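You operate a simulated robot arm through the tools that you are given. There is no shell and no other tool.

You are at the controls of a simulated two-armed robot. One attempt, no reset.

JOB
Tape the square leaves sheet onto the yellow tile with both pink tabs.
Fine: lay it square in the middle and press it on.
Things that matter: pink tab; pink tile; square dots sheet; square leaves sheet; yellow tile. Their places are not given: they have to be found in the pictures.

Only the result counts: the job must be done as asked and must still hold three seconds after the hand-in. Knocking over, shifting, dropping, spilling or breaking anything else fails it. Flat cloth is picked up by pressing the open fingertips on it (5 to 10 N) and closing them slowly along it; thin cloth reads only 2 to 8 mm in the jaws.

ROBOT AND FRAMES
Two 7-joint arms with two-finger parallel grippers on one trunk that stands fixed in place. Base frame: the origin is at the foot of the trunk, x ahead of it, y to its left, z up; the work surface is at about z = 804. Units: mm, degrees, N and s.
The left shoulder is at [30, 119, 1010], the right one opposite. With the tool pointing down near the work surface each hand reaches from about 260 to 680 mm from the base axis, measured 20 degrees to its own side. Payload 3.43 kg a hand.
The TCP of each hand is the grasp point between the finger pads, 30 mm short of the fingertips. In the tool frame z runs along the fingers and y along their closing line. The gripper opens to 94 mm. The fingers are 28 mm wide and 10 mm thick; the gripper's body (50 by 96 mm) begins 55 mm behind the TCP.
Orientation is told as [roll, pitch, yaw] about the base's x, y, z axes, in that order, counted from this pose: with the fingers straight down and closing along the base's y, the tool's x points along the base's -x, its y along +y and its z along -z.

CONTROLS
- The arms move only by the tool move_arm. It takes "left_increments", "right_increments" or both (then of equal length, played together; a hand with none holds still); each is text: rows parted by semicolons, each of 7 numbers parted by spaces: the turn, a rotation vector about the base's x, y, z in degrees, then the shift along the base's x, y, z in mm, then the finger opening in mm, from 0 to 94. In form: ax ay az x y z fingers; .... A call has 1 to 20 rows; each row is the pose to reach, as a shift and turn from the pose commanded when the call began. A row lasts 0.2 s, in which the tool goes at most 50 mm and 8.6 degrees; a call with a longer step from one row to the next is refused whole, and so is a gripper value outside its range. Where a pose cannot be reached the arm comes as near as it can. A force on the tool above 40 N (or 10 N above the force at the start of the call, whichever is more), or a blocked arm, ends the call early, and 0.2 s more pass. The fingers move at their own pace (about 72 mm/s each) and stop on an object; they squeeze with about 42 N. The grip force told is the motor's: it shows also when the fingers shut on nothing. Time passes only in rows, and 0.2 s behind the last, so rows that repeat a pose let the fingers close. It gives the time, the measured TCP pose, the force on the tool (base axes), the opening and the grip force at its end, in the units of the frame above (readings bear some noise), with the torque about the TCP (base axes, N m) and any sound that the robot's microphone picked up, and new pictures: "pictures" is both (left out), scene, wrist or none (wrist: the cameras of the hands that moved).
- Cameras (640 x 400 px; columns grow to the right, rows downward): "scene" is now at [44.8, 9.6, 1714.2]; the picture's right is [0.15, -0.99, 0.00], its down [-0.76, -0.11, -0.64] and it looks along [0.63, 0.09, -0.77] (base axes); focal length 321 px, centre (320, 200). "left" rides on the left gripper at [76, -14, -102] in its tool frame; the picture's right is [0.18, 0.98, 0.00], its down [-0.75, 0.14, -0.64] and it looks along [-0.63, 0.12, 0.77] (tool axes); focal length 243 px, centre (320, 200). "right" rides on the right gripper at [76, 14, -103] in its tool frame; the picture's right is [-0.18, 0.98, 0.00], its down [-0.75, -0.14, -0.64] and it looks along [-0.63, -0.12, 0.77] (tool axes); focal length 243 px, centre (320, 200).
- lift_body(by): slides the trunk up (or, below 0, down) by that many mm; the arms and the scene camera ride with it, the base frame stays. It gives what a move gives, with no picture.
- aim_head(pan, tilt): turns the head with the scene camera to pan (to the left, within 143 degrees either way) and tilt (down, from -29 to 69), counted from straight ahead of the robot. It gives what a move gives, and a new picture of the scene camera.
- pixel_to_xyz(camera, pixels): for up to 12 pixels [column, row] of the newest picture of that camera ("zoom" is the newest enlarged one), the place [x, y, z] in the base frame of the surface seen there, good to about 3 mm. No time passes.
- enlarge(camera, box): a new picture of the part [left, top, right, bottom] of that camera's present view, enlarged. No time passes.
- finish_job(): hands the job in; it is judged then, once.

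Leave the grippers open and the arms clear of the work at the hand-in unless told otherwise.

The tools are called after "Call:" as a command line: name --argument value ..., lists and objects as JSON in quotes. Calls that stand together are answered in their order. move_arm: Moves the arms, as the interface text tells. Its arguments: {"type":"object","properties":{"left_increments":{"type":"string"},"right_increments":{"type":"string"},"pictures":{"type":"string","enum":["both","scene","wrist","none"]}},"required":[]} The other tools are called the same way: lift_body (by) slides the trunk up or down; aim_head (pan, tilt) turns the head that bears the scene camera; pixel_to_xyz (camera, pixels) gives the place of the surface under pixels of a picture; enlarge (camera, box) takes an enlarged picture of a part of a camera's view; finish_job () hands the job in.

At the start:

```text
time_s: 0.0
left_tcp_pos: [506.2, 232.1, 1122.4]
left_orientation: [0.0, 0.0, 0.0]
left_ft_force: [0.2, 0.7, 0.7]
left_torque: [-0.01, -0.03, 0.03]
left_gripper_width: 93.8
left_grasp_force: 0.1
right_tcp_pos: [406.4, -138.5, 1075.1]
right_orientation: [0.0, 0.0, 0.1]
right_ft_force: [0.0, 0.5, -0.3]
right_torque: [0.01, 0.0, 0.0]
right_gripper_width: 94.1
right_grasp_force: 0.1
trunk travel left (down, up): [-275.0, 135.0]
head pan, tilt: [8.3, 50.4]
```

scene: 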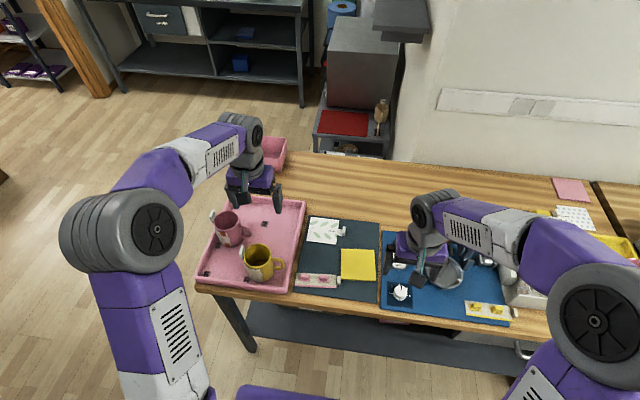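
right: 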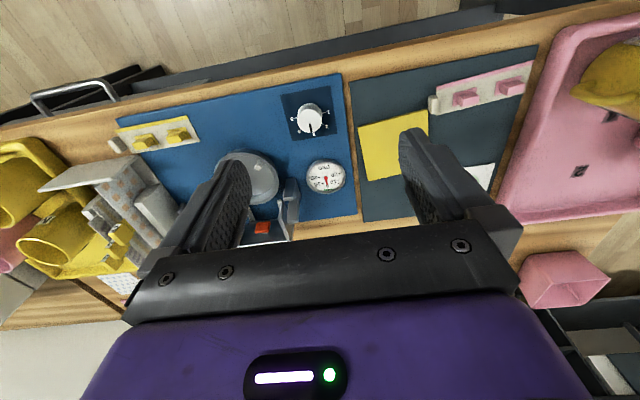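
left: 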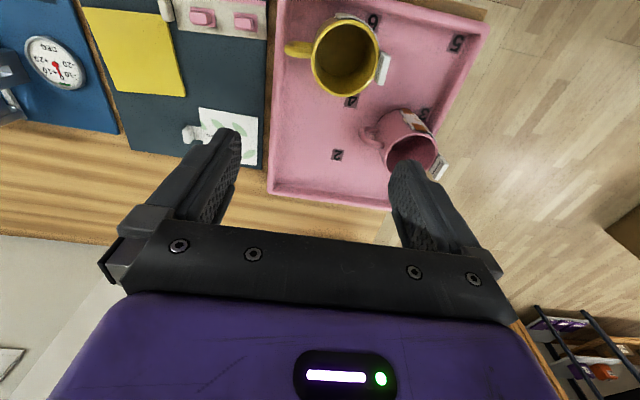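

I see a dark mat with the yellow tile (about 358,265), the leaves sheet (about 322,230) and a strip with pink tabs (about 318,281). I'll enlarge these areas to look more closely.

Call:
enlarge --camera "scene" --box '[280, 200, 400, 310]'

Call:
enlarge --camera "left" --box '[60, 0, 300, 180]'

Call:
enlarge --camera "right" --box '[340, 40, 560, 220]'

```text
3.64 times, centred on (340, 255) of scene
```

zoom: 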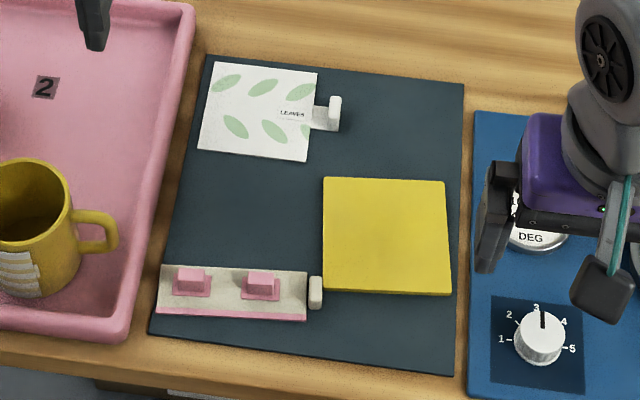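

```text
2.22 times, centred on (180, 90) of left
```

zoom: 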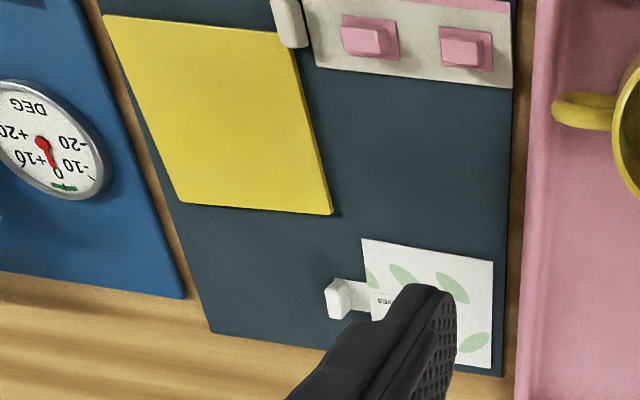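

```text
2.22 times, centred on (450, 130) of right
```

zoom: 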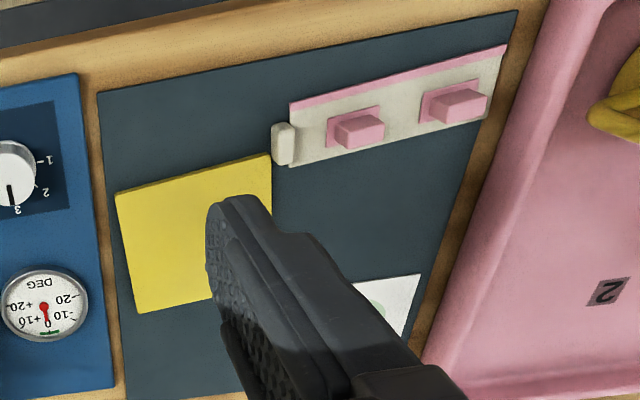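

The sheet has a small white grip on its right edge, and each pink tab has a nub on a card. I'll enlarge the scene again to measure places in it, and also check the other side.

Call:
enlarge --camera "scene" --box '[280, 200, 400, 310]'

Call:
pixel_to_xyz --camera "zoom" --pixels '[[323, 178], [445, 181], [451, 293], [322, 289], [385, 235], [215, 63], [316, 72], [306, 160], [199, 149], [325, 115], [335, 100], [335, 128]]'

Call:
pixel_to_xyz --camera "zoom" --pixels '[[162, 266], [307, 272], [305, 318], [157, 312], [191, 275], [191, 288], [261, 279], [261, 292], [316, 280], [316, 300], [207, 57], [463, 85]]'

Call:
enlarge --camera "scene" --box '[440, 160, 640, 330]'

```text
3.64 times, centred on (340, 255) of scene
```

zoom: 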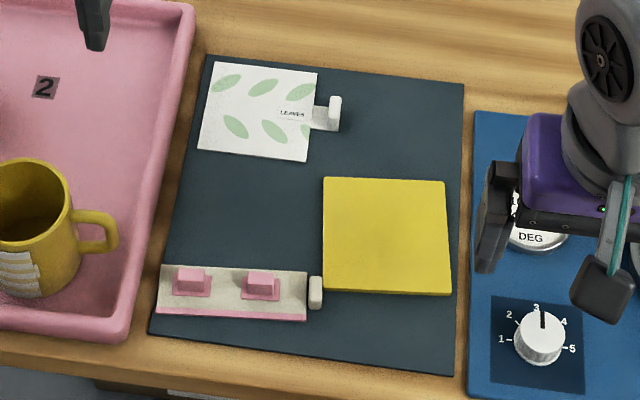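

```text
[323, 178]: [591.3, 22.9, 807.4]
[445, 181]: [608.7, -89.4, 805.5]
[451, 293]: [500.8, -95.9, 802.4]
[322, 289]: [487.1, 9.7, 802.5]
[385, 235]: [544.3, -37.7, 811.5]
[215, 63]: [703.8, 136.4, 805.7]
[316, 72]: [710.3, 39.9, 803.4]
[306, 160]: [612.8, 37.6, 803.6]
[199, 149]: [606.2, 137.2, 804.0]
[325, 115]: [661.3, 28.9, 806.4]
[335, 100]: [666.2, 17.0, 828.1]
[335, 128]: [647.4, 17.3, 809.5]
```

```text
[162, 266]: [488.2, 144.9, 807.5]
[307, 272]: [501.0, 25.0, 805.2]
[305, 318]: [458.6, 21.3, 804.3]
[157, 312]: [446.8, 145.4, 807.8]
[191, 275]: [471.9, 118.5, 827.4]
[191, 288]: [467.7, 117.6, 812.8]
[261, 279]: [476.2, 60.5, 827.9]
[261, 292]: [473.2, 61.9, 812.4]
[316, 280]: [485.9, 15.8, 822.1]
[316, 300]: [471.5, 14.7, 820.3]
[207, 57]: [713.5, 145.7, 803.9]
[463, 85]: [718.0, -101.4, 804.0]
```

```text
2.35 times, centred on (540, 245) of scene
```

zoom: 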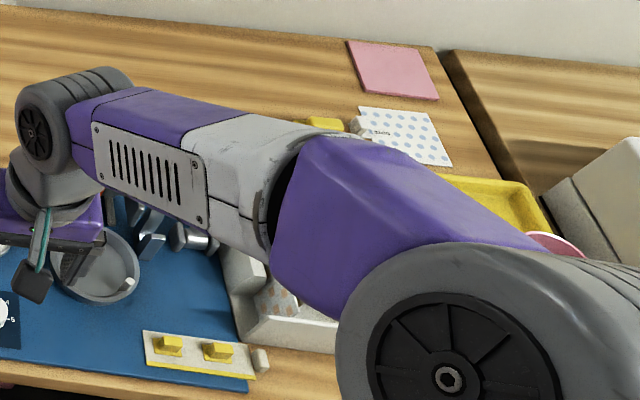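

The tile is around (545,-38), the sheet around (658,88) with its grip at about (660,17), and the tab card around (475,85). I'll zoom in on each for exact shapes.

Call:
enlarge --camera "scene" --box '[292, 262, 346, 296]'

Call:
pixel_to_xyz --camera "zoom" --pixels '[[100, 200], [200, 200], [300, 200], [400, 200], [500, 200], [600, 200]]'

Call:
enlarge --camera "scene" --box '[300, 212, 350, 246]'

Call:
enlarge --camera "scene" --box '[330, 240, 390, 285]'

```text
11.76 times, centred on (319, 279) of scene
```

zoom: 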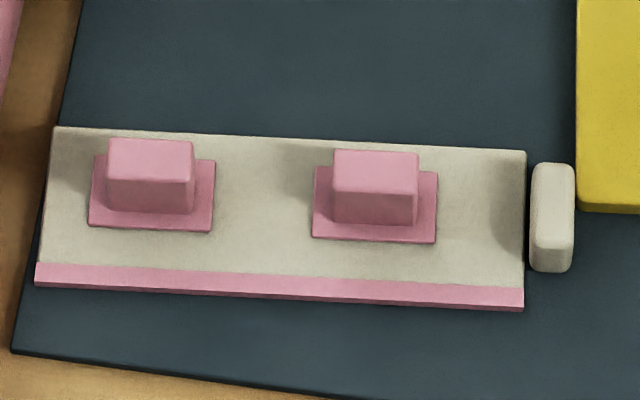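

```text
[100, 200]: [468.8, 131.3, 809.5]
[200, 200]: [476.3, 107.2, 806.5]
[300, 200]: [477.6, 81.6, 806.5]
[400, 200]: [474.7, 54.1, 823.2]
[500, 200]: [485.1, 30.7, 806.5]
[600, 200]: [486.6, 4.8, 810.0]
```

```text
11.76 times, centred on (325, 229) of scene
```

zoom: 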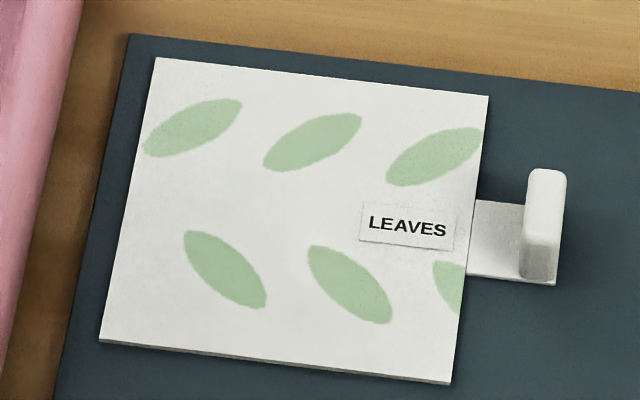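

```text
8.89 times, centred on (360, 262) of scene
```

zoom: 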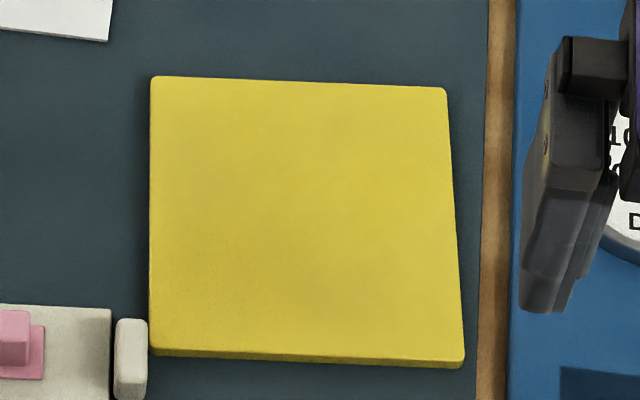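

The tile zoom is the newest. I'll measure points along its four top edges so I can work out its centre and turn.

Call:
pixel_to_xyz --camera "zoom" --pixels '[[156, 82], [440, 93], [457, 354], [155, 344], [300, 82], [300, 350], [153, 200], [447, 200], [300, 220], [149, 200], [452, 200], [300, 78]]'

Call:
enlarge --camera "scene" --box '[300, 212, 350, 246]'

Call:
pixel_to_xyz --camera "zoom" --pixels '[[158, 62], [484, 99], [449, 378], [104, 337], [300, 77], [300, 358], [130, 200], [465, 240], [495, 240], [545, 180], [530, 182], [560, 182]]'

Call:
enlarge --camera "scene" --box '[292, 262, 346, 296]'

Call:
pixel_to_xyz --camera "zoom" --pixels '[[96, 162], [212, 165], [209, 227], [93, 222], [113, 145], [190, 147], [190, 180], [112, 176], [320, 172], [434, 177], [432, 239], [317, 233]]'

Call:
pixel_to_xyz --camera "zoom" --pixels '[[338, 155], [415, 158], [415, 190], [337, 187], [540, 168], [568, 168], [568, 230], [535, 230], [58, 132], [522, 155], [518, 300], [40, 272]]'

```text
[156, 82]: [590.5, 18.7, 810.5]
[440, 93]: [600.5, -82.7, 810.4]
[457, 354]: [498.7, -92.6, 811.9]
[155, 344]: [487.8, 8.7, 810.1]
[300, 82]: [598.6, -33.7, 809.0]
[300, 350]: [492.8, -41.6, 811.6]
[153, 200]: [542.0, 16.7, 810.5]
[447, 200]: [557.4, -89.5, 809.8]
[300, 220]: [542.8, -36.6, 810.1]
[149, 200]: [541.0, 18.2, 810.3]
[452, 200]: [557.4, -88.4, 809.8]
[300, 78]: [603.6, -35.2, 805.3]
```

```text
11.76 times, centred on (325, 229) of scene
```

zoom: 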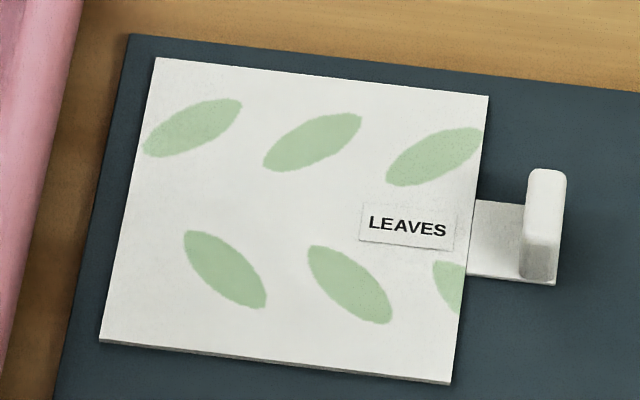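

```text
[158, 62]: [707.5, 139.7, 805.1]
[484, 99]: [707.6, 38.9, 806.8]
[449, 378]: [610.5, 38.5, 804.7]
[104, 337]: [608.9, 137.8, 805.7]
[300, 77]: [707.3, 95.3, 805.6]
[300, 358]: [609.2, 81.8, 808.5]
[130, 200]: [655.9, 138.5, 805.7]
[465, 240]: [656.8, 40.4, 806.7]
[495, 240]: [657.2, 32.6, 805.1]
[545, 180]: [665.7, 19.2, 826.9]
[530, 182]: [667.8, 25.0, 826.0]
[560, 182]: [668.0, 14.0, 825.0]
```

```text
11.76 times, centred on (319, 279) of scene
```

zoom: 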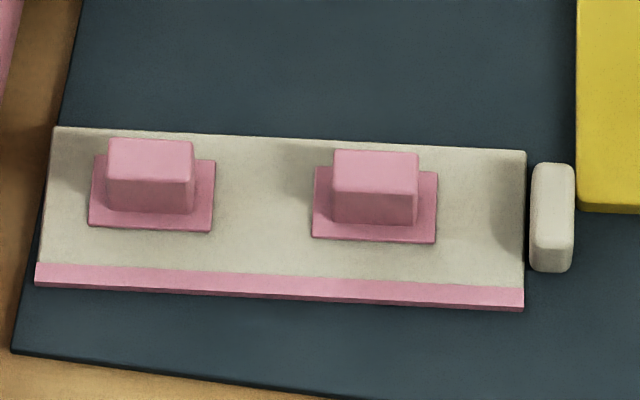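

```text
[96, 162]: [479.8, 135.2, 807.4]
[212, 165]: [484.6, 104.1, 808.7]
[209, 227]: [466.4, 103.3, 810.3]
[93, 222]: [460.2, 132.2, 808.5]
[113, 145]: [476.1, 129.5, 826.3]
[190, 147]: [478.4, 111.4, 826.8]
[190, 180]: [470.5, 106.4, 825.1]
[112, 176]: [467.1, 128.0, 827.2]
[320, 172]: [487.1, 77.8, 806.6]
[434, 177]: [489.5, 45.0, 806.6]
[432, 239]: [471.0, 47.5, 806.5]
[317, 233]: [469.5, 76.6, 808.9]
```

```text
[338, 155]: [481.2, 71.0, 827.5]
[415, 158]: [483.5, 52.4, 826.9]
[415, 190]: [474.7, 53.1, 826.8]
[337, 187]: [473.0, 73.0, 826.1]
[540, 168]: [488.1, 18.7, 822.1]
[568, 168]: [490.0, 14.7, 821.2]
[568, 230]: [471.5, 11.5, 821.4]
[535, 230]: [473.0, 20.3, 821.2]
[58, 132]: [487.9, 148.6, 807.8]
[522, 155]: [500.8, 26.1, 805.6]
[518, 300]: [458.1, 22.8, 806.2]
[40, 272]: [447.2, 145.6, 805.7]
```

From the camera model and these points: the tile's centre is about (545.5,-38), turned +5.6°, and it is about 107.5 mm square. The sheet's centre is about (658,88), turned 0°, 100 mm square, and its grip post is at about (657.5,17) with its top near z=827. The tabs sit at about (473,119) and (478,61.5). Next I'll move the right hand toward a spot above the sheet's post and see whether it reaches.

Call:
move_arm --right_increments "0 0 0 20 20 -10 94; 0 0 0 45 45 -30 80; 0 0 0 70 70 -50 60; 0 0 0 100 90 -70 40; 0 0 0 130 110 -90 24; 0 0 0 160 125 -105 24; 0 0 0 190 140 -120 24; 0 0 0 220 150 -135 24; 0 0 0 240 154 -145 24; 0 0 0 251 155.5 -155 24; 0 0 0 251 155.5 -155 24" --pictures "both"

```text
time_s: 2.4
left_tcp_pos: [505.3, 230.3, 1123.6]
left_orientation: [0.0, 0.0, 0.0]
left_ft_force: [-0.2, -0.7, 1.1]
left_torque: [0.01, -0.03, -0.01]
left_gripper_width: 93.8
left_grasp_force: 0.0
right_tcp_pos: [624.9, 10.2, 939.1]
right_orientation: [-0.1, 0.0, 0.1]
right_ft_force: [0.4, 0.5, -0.6]
right_torque: [-0.05, -0.01, -0.01]
right_gripper_width: 23.9
right_grasp_force: 0.1
right hand out of reach, approached as far as the arm can: row 9, 10, 11
trunk travel left (down, up): [-275.0, 135.0]
head pan, tilt: [8.3, 50.4]
```

scene: 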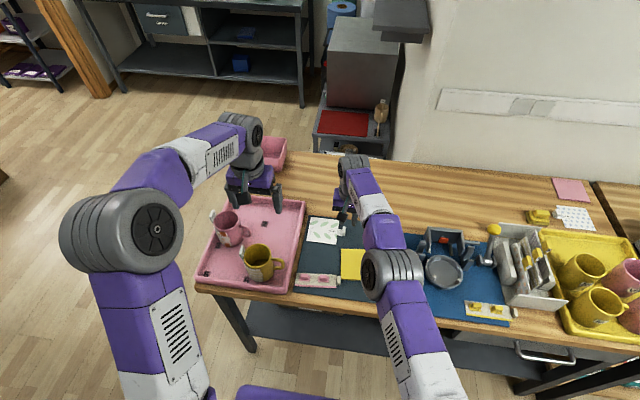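
right: 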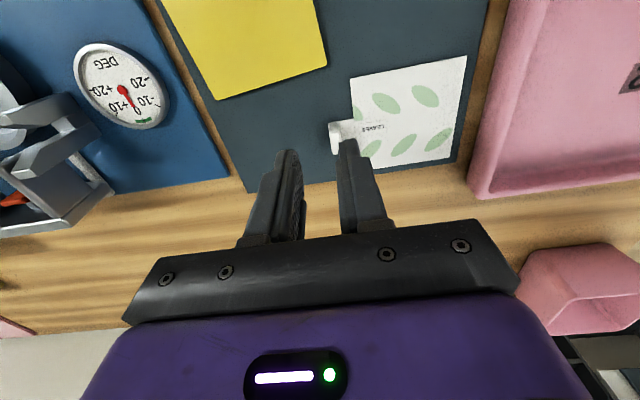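

The right hand stopped at (625,10,939), out of reach. The target at the post needs the fingers tilted forward, a turn about y of about -15°. I'll tilt in place and read where it ends up.

Call:
move_arm --right_increments "0 -5 0 0 0 0 24; 0 -10 0 0 0 0 24; 0 -15 0 0 0 0 24; 0 -15 0 0 0 0 24" --pictures "wrist"

```text
time_s: 3.4
left_tcp_pos: [505.5, 231.0, 1122.7]
left_orientation: [0.0, 0.0, 0.0]
left_ft_force: [0.3, -0.7, 0.4]
left_torque: [0.0, 0.03, -0.01]
left_gripper_width: 94.0
left_grasp_force: 0.0
right_tcp_pos: [627.2, 10.7, 941.0]
right_orientation: [-0.1, -14.9, 0.0]
right_ft_force: [0.3, 0.0, 0.3]
right_torque: [-0.03, 0.01, -0.03]
right_gripper_width: 24.4
right_grasp_force: 0.1
trunk travel left (down, up): [-275.0, 135.0]
head pan, tilt: [8.3, 50.4]
```

right: 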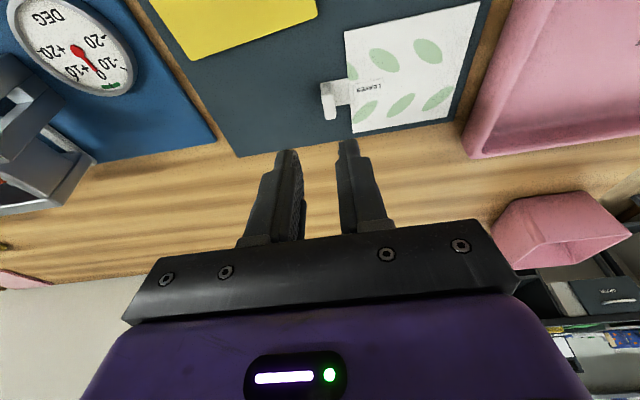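

The tilt worked and the pose is now about (627,11,941). Next I'll move to above the post, to about (648,17,880), and look at the post with the wrist camera.

Call:
move_arm --right_increments "0 0 0 8 2 -20 24; 0 0 0 16 4 -40 24; 0 0 0 21 6 -60 24; 0 0 0 21 6 -60 24" --pictures "both"

Call:
enlarge --camera "right" --box '[240, 40, 480, 190]'

Call:
enlarge --camera "scene" --box '[300, 195, 370, 250]'

```text
time_s: 4.4
left_tcp_pos: [505.0, 231.5, 1122.7]
left_orientation: [0.0, 0.0, -0.1]
left_ft_force: [-0.6, 0.5, 0.1]
left_torque: [0.02, 0.02, 0.03]
left_gripper_width: 93.8
left_grasp_force: 0.0
right_tcp_pos: [647.5, 19.0, 881.6]
right_orientation: [-0.1, -15.0, 0.0]
right_ft_force: [0.1, 0.3, 0.4]
right_torque: [0.0, -0.01, -0.03]
right_gripper_width: 24.0
right_grasp_force: 0.1
trunk travel left (down, up): [-275.0, 135.0]
head pan, tilt: [8.3, 50.4]
```

scene: 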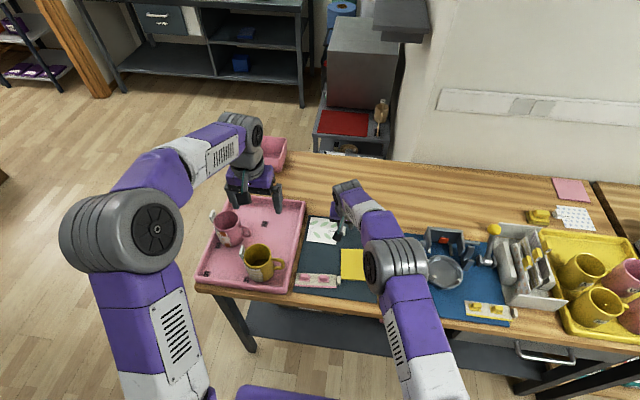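
right: 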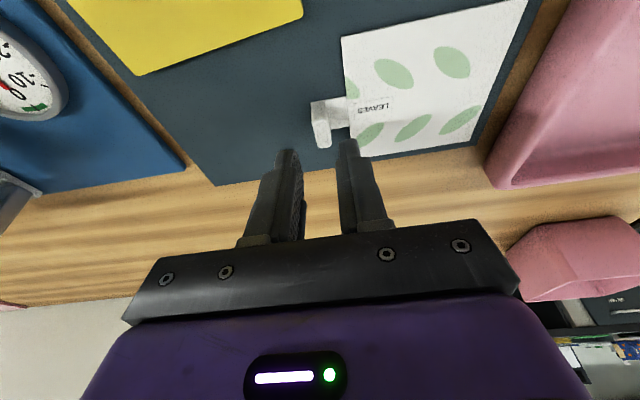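

```text
2.67 times, centred on (360, 115) of right
```

zoom: 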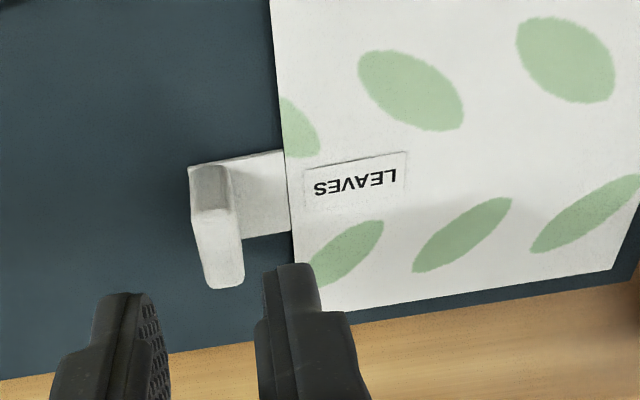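

```text
7.27 times, centred on (335, 222) of scene
```

zoom: 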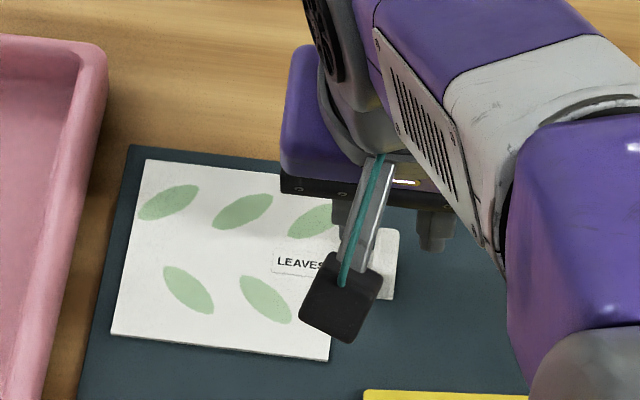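

I'll measure the post and the sheet's near corners with the right wrist camera to refine the post's y.

Call:
pixel_to_xyz --camera "right" --pixels '[[323, 140], [321, 130], [318, 115], [316, 104], [326, 125], [312, 125], [335, 110], [335, 125], [343, 38], [358, 155], [470, 145], [526, 2]]'

```text
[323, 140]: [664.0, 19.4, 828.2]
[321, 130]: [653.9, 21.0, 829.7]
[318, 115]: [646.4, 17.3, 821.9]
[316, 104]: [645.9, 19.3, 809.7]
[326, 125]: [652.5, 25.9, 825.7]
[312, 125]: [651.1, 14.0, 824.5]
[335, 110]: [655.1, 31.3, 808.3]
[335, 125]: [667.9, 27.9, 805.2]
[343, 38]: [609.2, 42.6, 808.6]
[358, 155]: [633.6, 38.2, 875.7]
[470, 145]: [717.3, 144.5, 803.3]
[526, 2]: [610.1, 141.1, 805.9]
```

The post is at y ≈ 18 and x ≈ 646–669, with its top at 827. I'll lower the right hand to TCP z ≈ 842.5 with the fingers either side of the post, then check before closing.

Call:
move_arm --right_increments "0 0 0 2 1 -12 24; 0 0 0 4 1 -24 24; 0 0 0 4 1 -32 24; 0 0 0 4 1 -39 24; 0 0 0 4 1 -39 24" --pictures "both"

Call:
enlarge --camera "right" --box '[240, 40, 480, 190]'

Call:
enlarge --camera "scene" --box '[300, 205, 360, 250]'

```text
time_s: 5.6
left_tcp_pos: [505.1, 230.9, 1122.4]
left_orientation: [0.0, 0.0, -0.1]
left_ft_force: [-0.3, 1.0, 0.9]
left_torque: [0.01, -0.02, 0.02]
left_gripper_width: 94.0
left_grasp_force: 0.1
right_tcp_pos: [651.1, 19.8, 842.1]
right_orientation: [0.0, -14.9, 0.0]
right_ft_force: [-0.4, -0.5, -1.1]
right_torque: [0.0, 0.0, -0.03]
right_gripper_width: 23.8
right_grasp_force: 0.1
trunk travel left (down, up): [-275.0, 135.0]
head pan, tilt: [8.3, 50.4]
```

scene: 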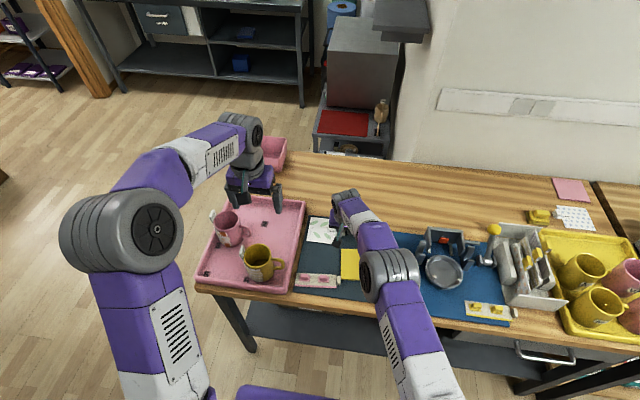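
right: 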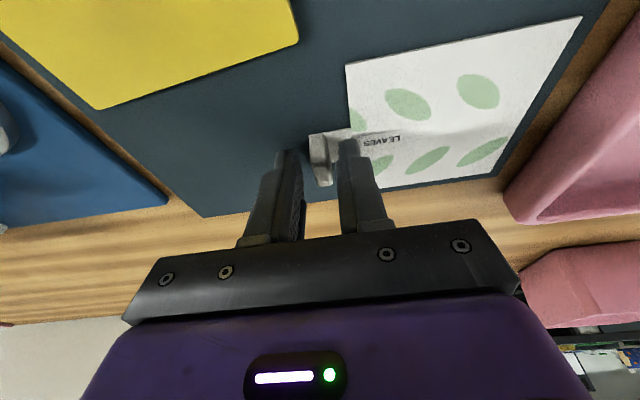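

```text
2.67 times, centred on (360, 115) of right
```

zoom: 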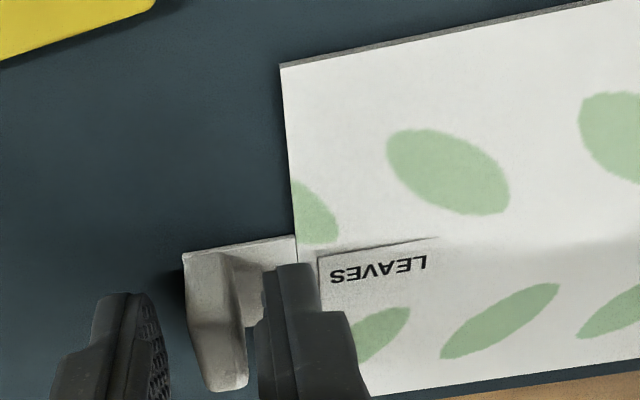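

```text
8.89 times, centred on (330, 228) of scene
```

zoom: 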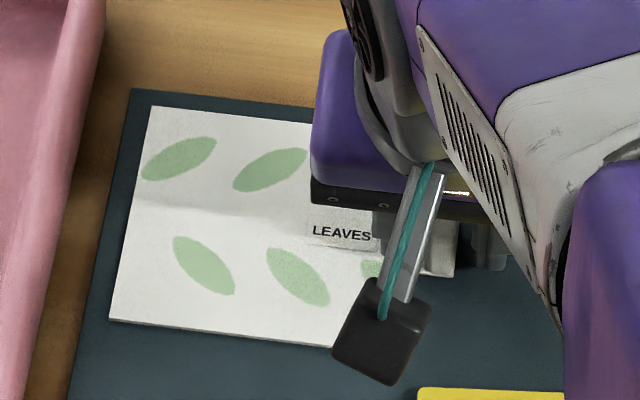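

The post sits between the fingers, about 2 mm nearer the +y finger. I'll shift y by +2 and close gently in steps.

Call:
move_arm --right_increments "0 0 0 0 2 0 24; 0 0 0 0 2 0 20; 0 0 0 0 2 0 16; 0 0 0 0 2 0 13; 0 0 0 0 2 0 11; 0 0 0 0 2 0 8; 0 0 0 0 2 0 4; 0 0 0 0 2 0 0; 0 0 0 0 2 0 0" --pictures "both"

Call:
enlarge --camera "right" --box '[240, 40, 480, 190]'

```text
time_s: 7.6
left_tcp_pos: [504.8, 230.6, 1122.8]
left_orientation: [-0.1, -0.1, 0.0]
left_ft_force: [-0.2, 1.3, -0.5]
left_torque: [-0.01, -0.01, 0.04]
left_gripper_width: 94.1
left_grasp_force: 0.0
right_tcp_pos: [651.4, 21.6, 841.6]
right_orientation: [0.0, -14.9, 0.0]
right_ft_force: [0.1, 0.1, 0.5]
right_torque: [-0.03, 0.01, 0.0]
right_gripper_width: 7.6
right_grasp_force: 42.2
trunk travel left (down, up): [-275.0, 135.0]
head pan, tilt: [8.3, 50.4]
```

scene: 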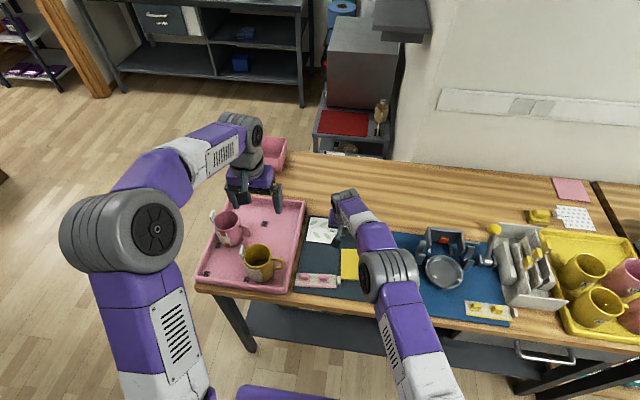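
right: 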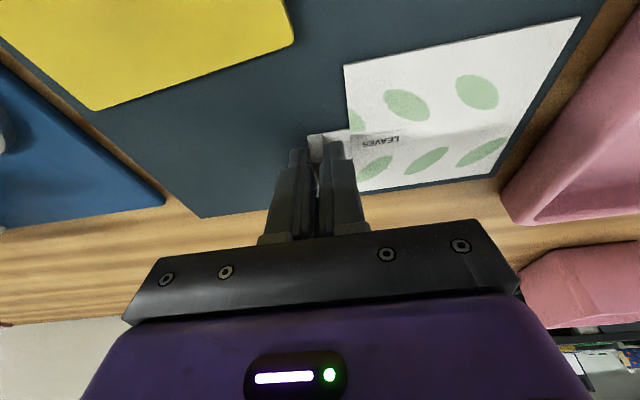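

```text
2.67 times, centred on (360, 115) of right
```

zoom: 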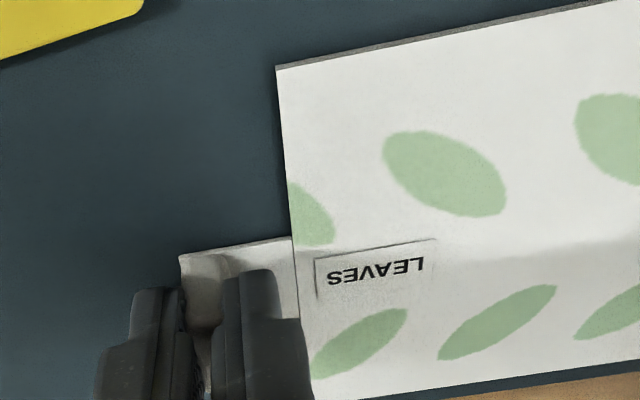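

The grip holds the post (7.6 mm, 42 N). Next I'll lift it straight up by 35 mm and check that the sheet comes with it and stays level.

Call:
move_arm --right_increments "0 0 0 0 0 3 0; 0 0 0 0 0 8 0; 0 0 0 0 0 16 0; 0 0 0 0 0 25 0; 0 0 0 0 0 35 0; 0 0 0 0 0 35 0" --pictures "both"

Call:
enlarge --camera "right" --box '[240, 0, 560, 200]'

Call:
enlarge --camera "scene" --box '[300, 195, 380, 245]'

```text
time_s: 9.0
left_tcp_pos: [505.6, 231.6, 1122.7]
left_orientation: [0.0, 0.0, 0.0]
left_ft_force: [0.4, -0.5, -0.1]
left_torque: [0.02, 0.04, 0.01]
left_gripper_width: 94.0
left_grasp_force: 0.0
right_tcp_pos: [651.1, 20.8, 877.1]
right_orientation: [-0.1, -15.0, 0.0]
right_ft_force: [0.3, 0.0, 0.0]
right_torque: [-0.02, -0.02, 0.0]
right_gripper_width: 7.7
right_grasp_force: 41.7
trunk travel left (down, up): [-275.0, 135.0]
head pan, tilt: [8.3, 50.4]
```

scene: 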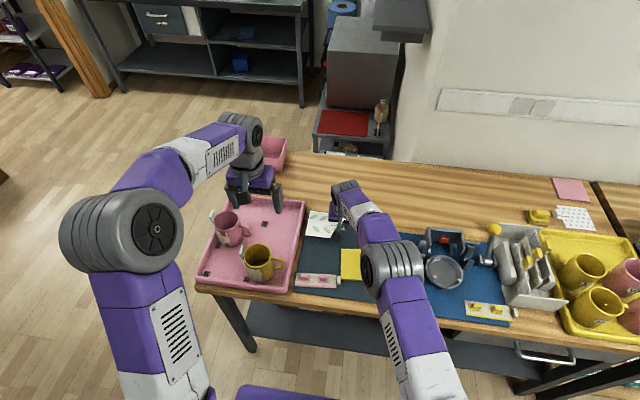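
right: 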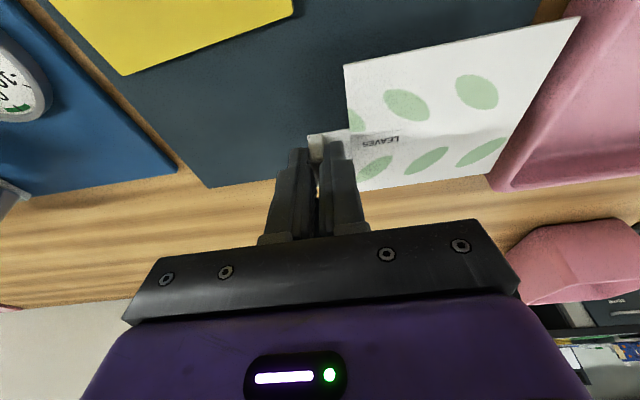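

```text
2.00 times, centred on (400, 100) of right
```

zoom: 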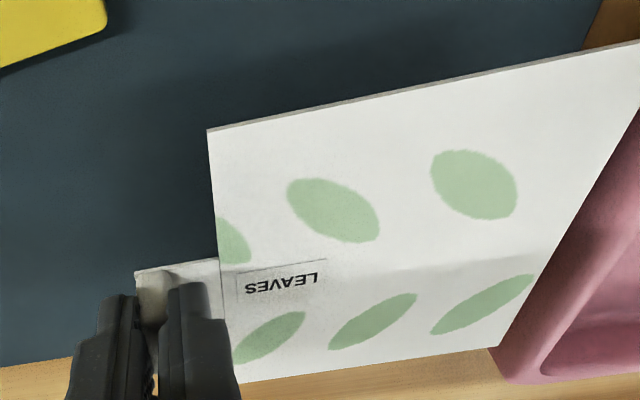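

```text
8.00 times, centred on (340, 220) of scene
```

zoom: 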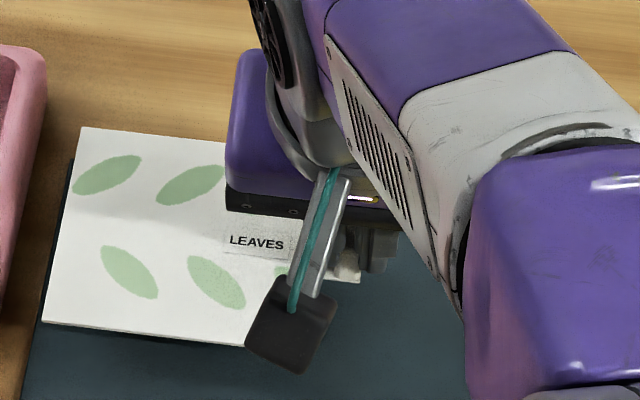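

The sheet came up rigid and level, its corners sitting at the same wrist pixels. Its centre is now about (656.8,89.2), yaw about -0.2°. To lay it on the tile at (545.5,-37.9) with yaw 5.6°, I need a shift of about (-104.3,-127.3) and a turn of +5.8°. I'll carry it across at this height first.

Call:
move_arm --right_increments "0 0 0.7 -10 -12 2 0; 0 0 1.5 -23 -28 5 0; 0 0 2.2 -36 -44 5 0; 0 0 2.9 -49 -60 5 0; 0 0 3.6 -62 -76 5 0; 0 0 4.3 -75 -92 5 0; 0 0 5 -88 -108 5 0; 0 0 5.6 -99 -121 3 0; 0 0 5.8 -104.3 -127.3 0 0; 0 0 5.8 -104.3 -127.3 0 0" --pictures "both"

Call:
enlarge --camera "scene" --box '[320, 230, 400, 290]'

Call:
enlarge --camera "right" --box '[240, 0, 560, 200]'

```text
time_s: 11.2
left_tcp_pos: [505.6, 231.5, 1122.4]
left_orientation: [0.0, 0.0, 0.0]
left_ft_force: [-0.5, -0.4, 0.1]
left_torque: [0.02, -0.02, 0.02]
left_gripper_width: 93.8
left_grasp_force: 0.1
right_tcp_pos: [548.2, -104.2, 878.7]
right_orientation: [-0.1, -14.9, 6.0]
right_ft_force: [0.4, 0.6, 0.1]
right_torque: [0.0, 0.05, 0.04]
right_gripper_width: 8.0
right_grasp_force: 42.7
trunk travel left (down, up): [-275.0, 135.0]
head pan, tilt: [8.3, 50.4]
```

scene: 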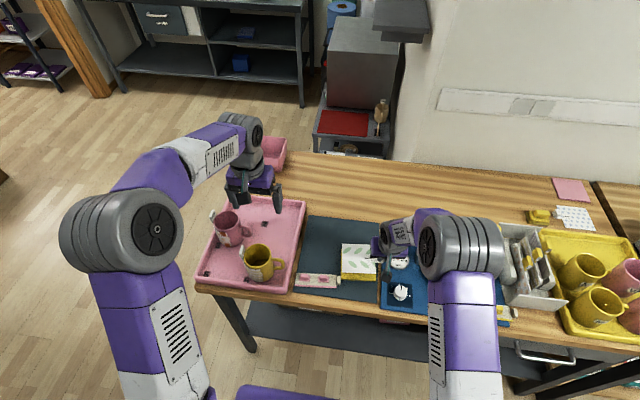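
right: 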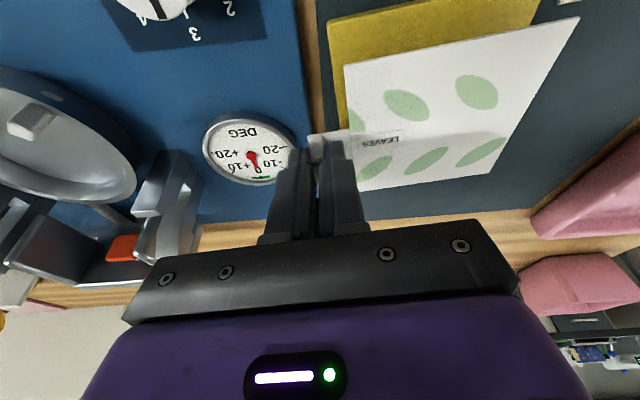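

```text
6.67 times, centred on (360, 260) of scene
```

zoom: 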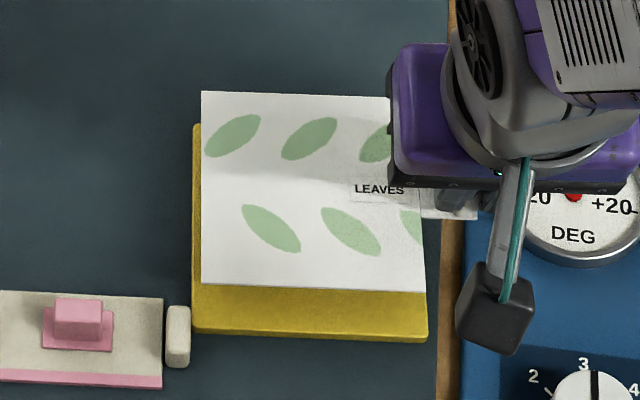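

```text
2.00 times, centred on (400, 100) of right
```

zoom: 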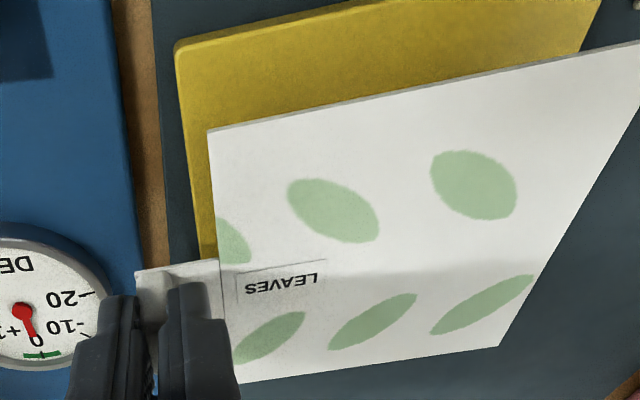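

From the picture, the sheet's centre is about (547.2,-36.6), yaw 5.7°, which is about +1.5 mm off in x and y. I'll correct that and lower by 24 mm to hover a few millimetres over the tile, then check the margins.

Call:
move_arm --right_increments "0 0 0 -1.5 -1.3 -6 0; 0 0 0 -1.5 -1.3 -12 0; 0 0 0 -1.5 -1.3 -18 0; 0 0 0 -1.5 -1.3 -24 0; 0 0 0 -1.5 -1.3 -24 0" --pictures "both"

Call:
enlarge --camera "scene" --box '[330, 240, 390, 285]'

Call:
enlarge --camera "right" --box '[300, 0, 620, 200]'

```text
time_s: 12.4
left_tcp_pos: [505.7, 231.2, 1123.9]
left_orientation: [0.0, -0.1, 0.0]
left_ft_force: [0.9, -0.1, 0.4]
left_torque: [0.03, -0.03, 0.01]
left_gripper_width: 93.9
left_grasp_force: 0.0
right_tcp_pos: [546.1, -106.9, 854.2]
right_orientation: [0.1, -14.9, 5.7]
right_ft_force: [0.0, 0.9, -0.4]
right_torque: [0.0, 0.0, 0.0]
right_gripper_width: 7.9
right_grasp_force: 42.1
trunk travel left (down, up): [-275.0, 135.0]
head pan, tilt: [8.3, 50.4]
```

scene: 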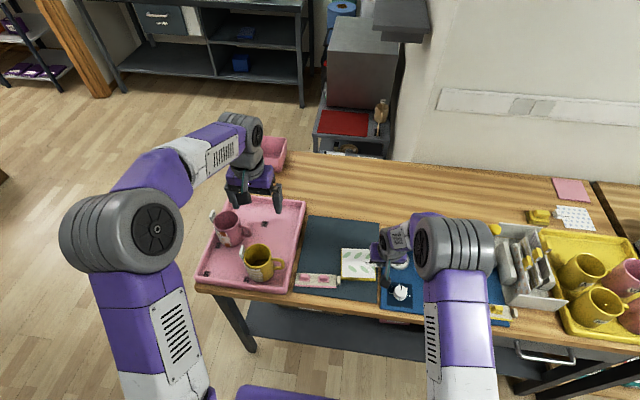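
right: 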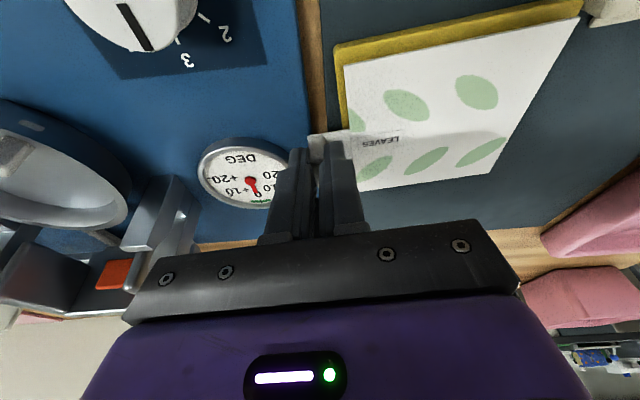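

```text
8.89 times, centred on (360, 262) of scene
```

zoom: 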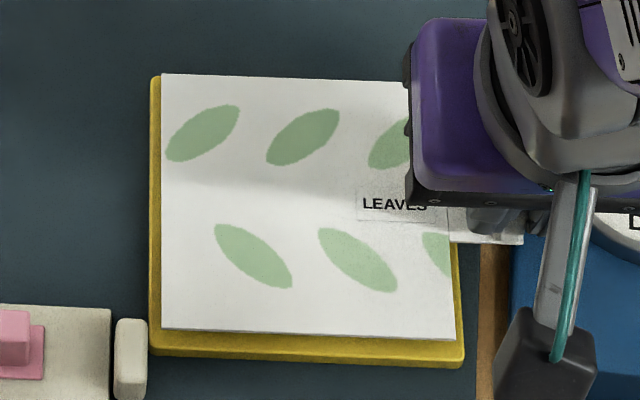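

```text
2.00 times, centred on (460, 100) of right
```

zoom: 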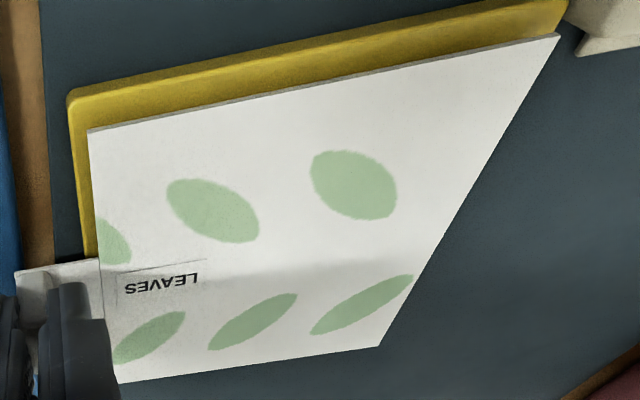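

At hover, the sheet's centre is about (546.6,-37.8) with yaw 5.75°, and the tile's is (545.5,-37.9) with yaw 5.65°. I'll correct x by -1 and lower 4 mm more.

Call:
move_arm --right_increments "0 0 0 -1 0 -1 0; 0 0 0 -1 0 -2 0; 0 0 0 -1 0 -3 0; 0 0 0 -1 0 -4 0; 0 0 0 -1 0 -4 0" --pictures "scene"

Call:
enlarge --camera "scene" --box '[330, 240, 390, 285]'

```text
time_s: 13.6
left_tcp_pos: [504.7, 231.2, 1122.1]
left_orientation: [-0.1, -0.1, 0.0]
left_ft_force: [-0.6, 1.6, -0.3]
left_torque: [0.02, -0.02, 0.01]
left_gripper_width: 94.1
left_grasp_force: 0.1
right_tcp_pos: [546.0, -107.2, 849.1]
right_orientation: [0.0, -15.0, 5.8]
right_ft_force: [0.6, 0.5, 2.0]
right_torque: [0.04, -0.01, 0.01]
right_gripper_width: 7.8
right_grasp_force: 42.0
trunk travel left (down, up): [-275.0, 135.0]
head pan, tilt: [8.3, 50.4]
```

scene: 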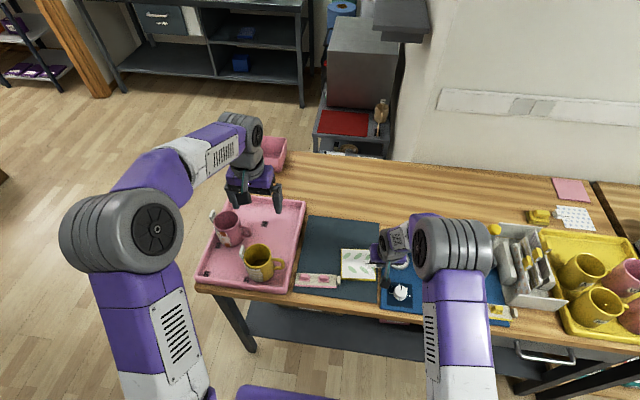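

```text
8.89 times, centred on (360, 262) of scene
```

zoom: 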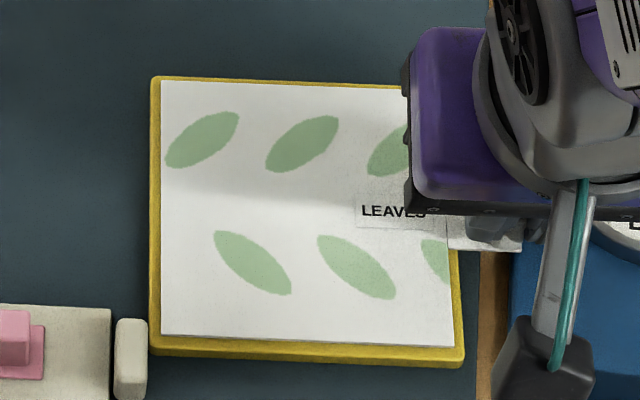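

The margins look close to even; the far margin reads smaller mainly because the sheet is still slightly high. The force reading is about 2 N up, so it may be just touching. I'll lower in small steps and watch the force.

Call:
move_arm --right_increments "0 0 0 -0.5 0.3 -0.5 0; 0 0 0 -0.5 0.3 -1 0; 0 0 0 -0.5 0.3 -1 0" --pictures "both"

Call:
enlarge --camera "scene" --box '[330, 240, 390, 285]'

Call:
enlarge --camera "right" --box '[310, 0, 630, 200]'

```text
time_s: 14.4
left_tcp_pos: [505.5, 232.4, 1123.0]
left_orientation: [0.0, 0.0, 0.1]
left_ft_force: [0.3, -0.4, -0.3]
left_torque: [0.02, 0.0, 0.02]
left_gripper_width: 94.1
left_grasp_force: 0.1
right_tcp_pos: [545.8, -106.5, 849.9]
right_orientation: [0.0, -15.0, 5.8]
right_ft_force: [-0.1, -1.5, 7.0]
right_torque: [0.03, 0.0, -0.01]
right_gripper_width: 8.0
right_grasp_force: 42.0
trunk travel left (down, up): [-275.0, 135.0]
head pan, tilt: [8.3, 50.4]
```

scene: 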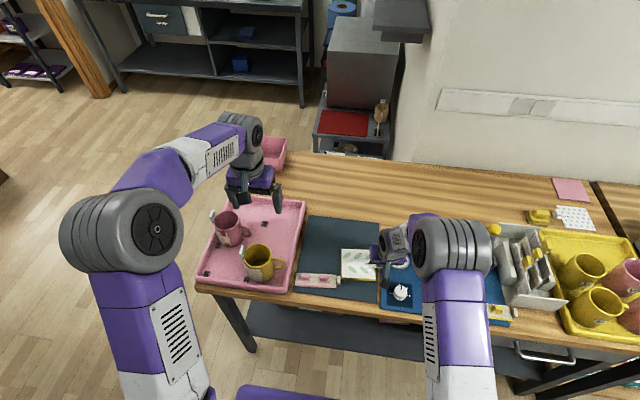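
right: 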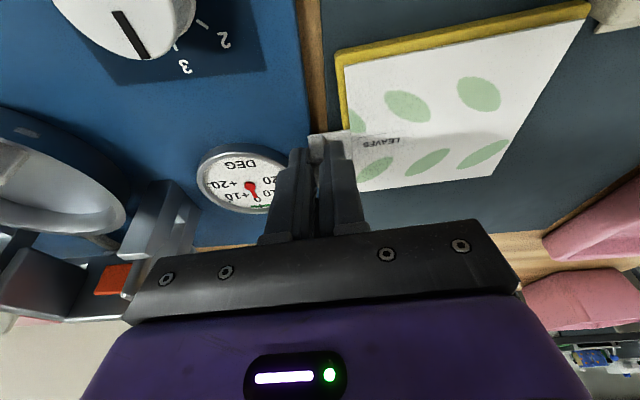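

```text
8.89 times, centred on (360, 262) of scene
```

zoom: 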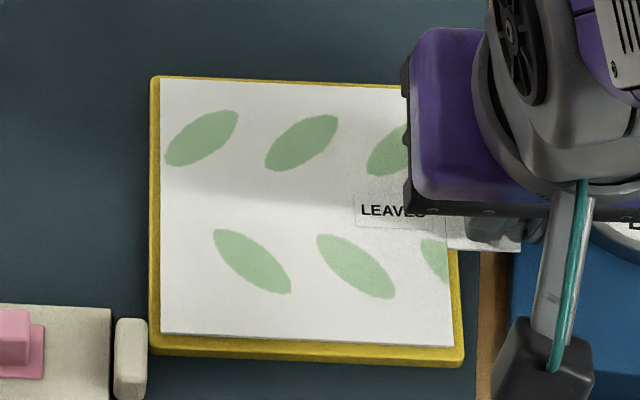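

```text
2.00 times, centred on (470, 100) of right
```

zoom: 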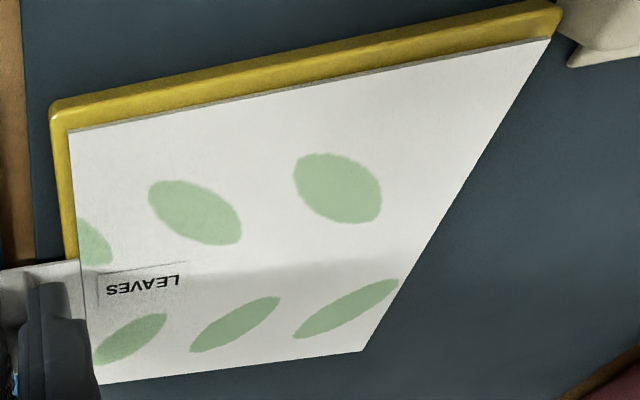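

Fz is 7 N, so the sheet rests on the tile. The far margin looks smaller than the near one, so I'll zoom in on both margins before deciding on a small correction.

Call:
enlarge --camera "right" --box '[325, 40, 389, 80]'

Call:
enlarge --camera "scene" --box '[337, 245, 361, 260]'

Call:
enlarge --camera "scene" --box '[337, 270, 361, 285]'

Call:
enlarge --camera "scene" --box '[358, 270, 382, 285]'

```text
10.00 times, centred on (357, 60) of right
```

zoom: 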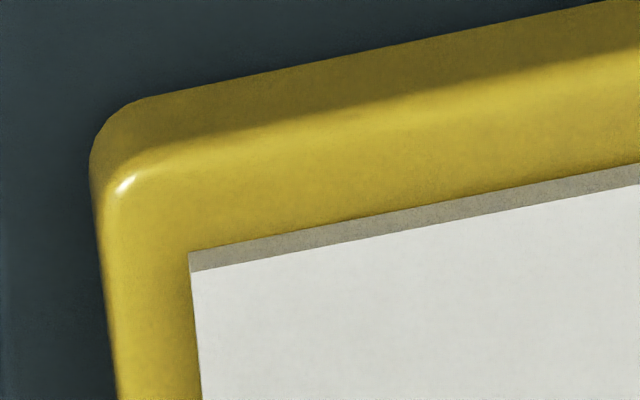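

```text
16.00 times, centred on (349, 252) of scene
```

zoom: 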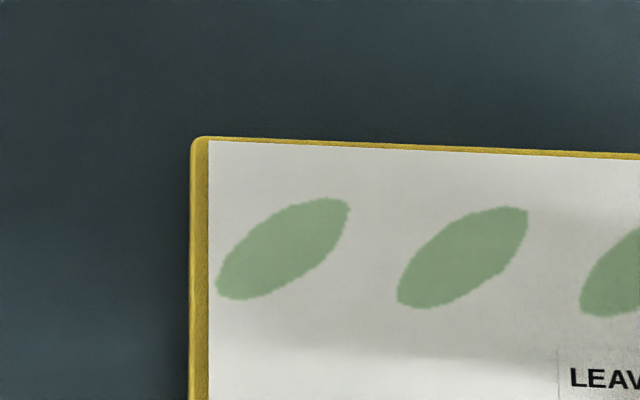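

```text
16.00 times, centred on (349, 278) of scene
```

zoom: 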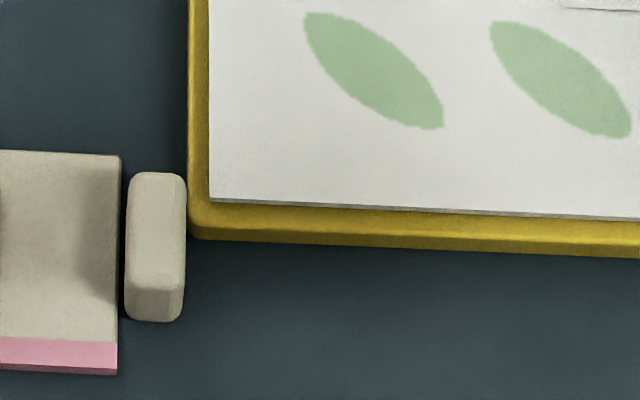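

```text
16.00 times, centred on (370, 278) of scene
```

zoom: 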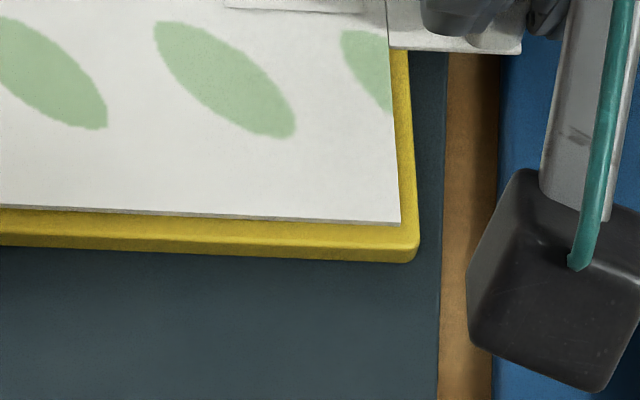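

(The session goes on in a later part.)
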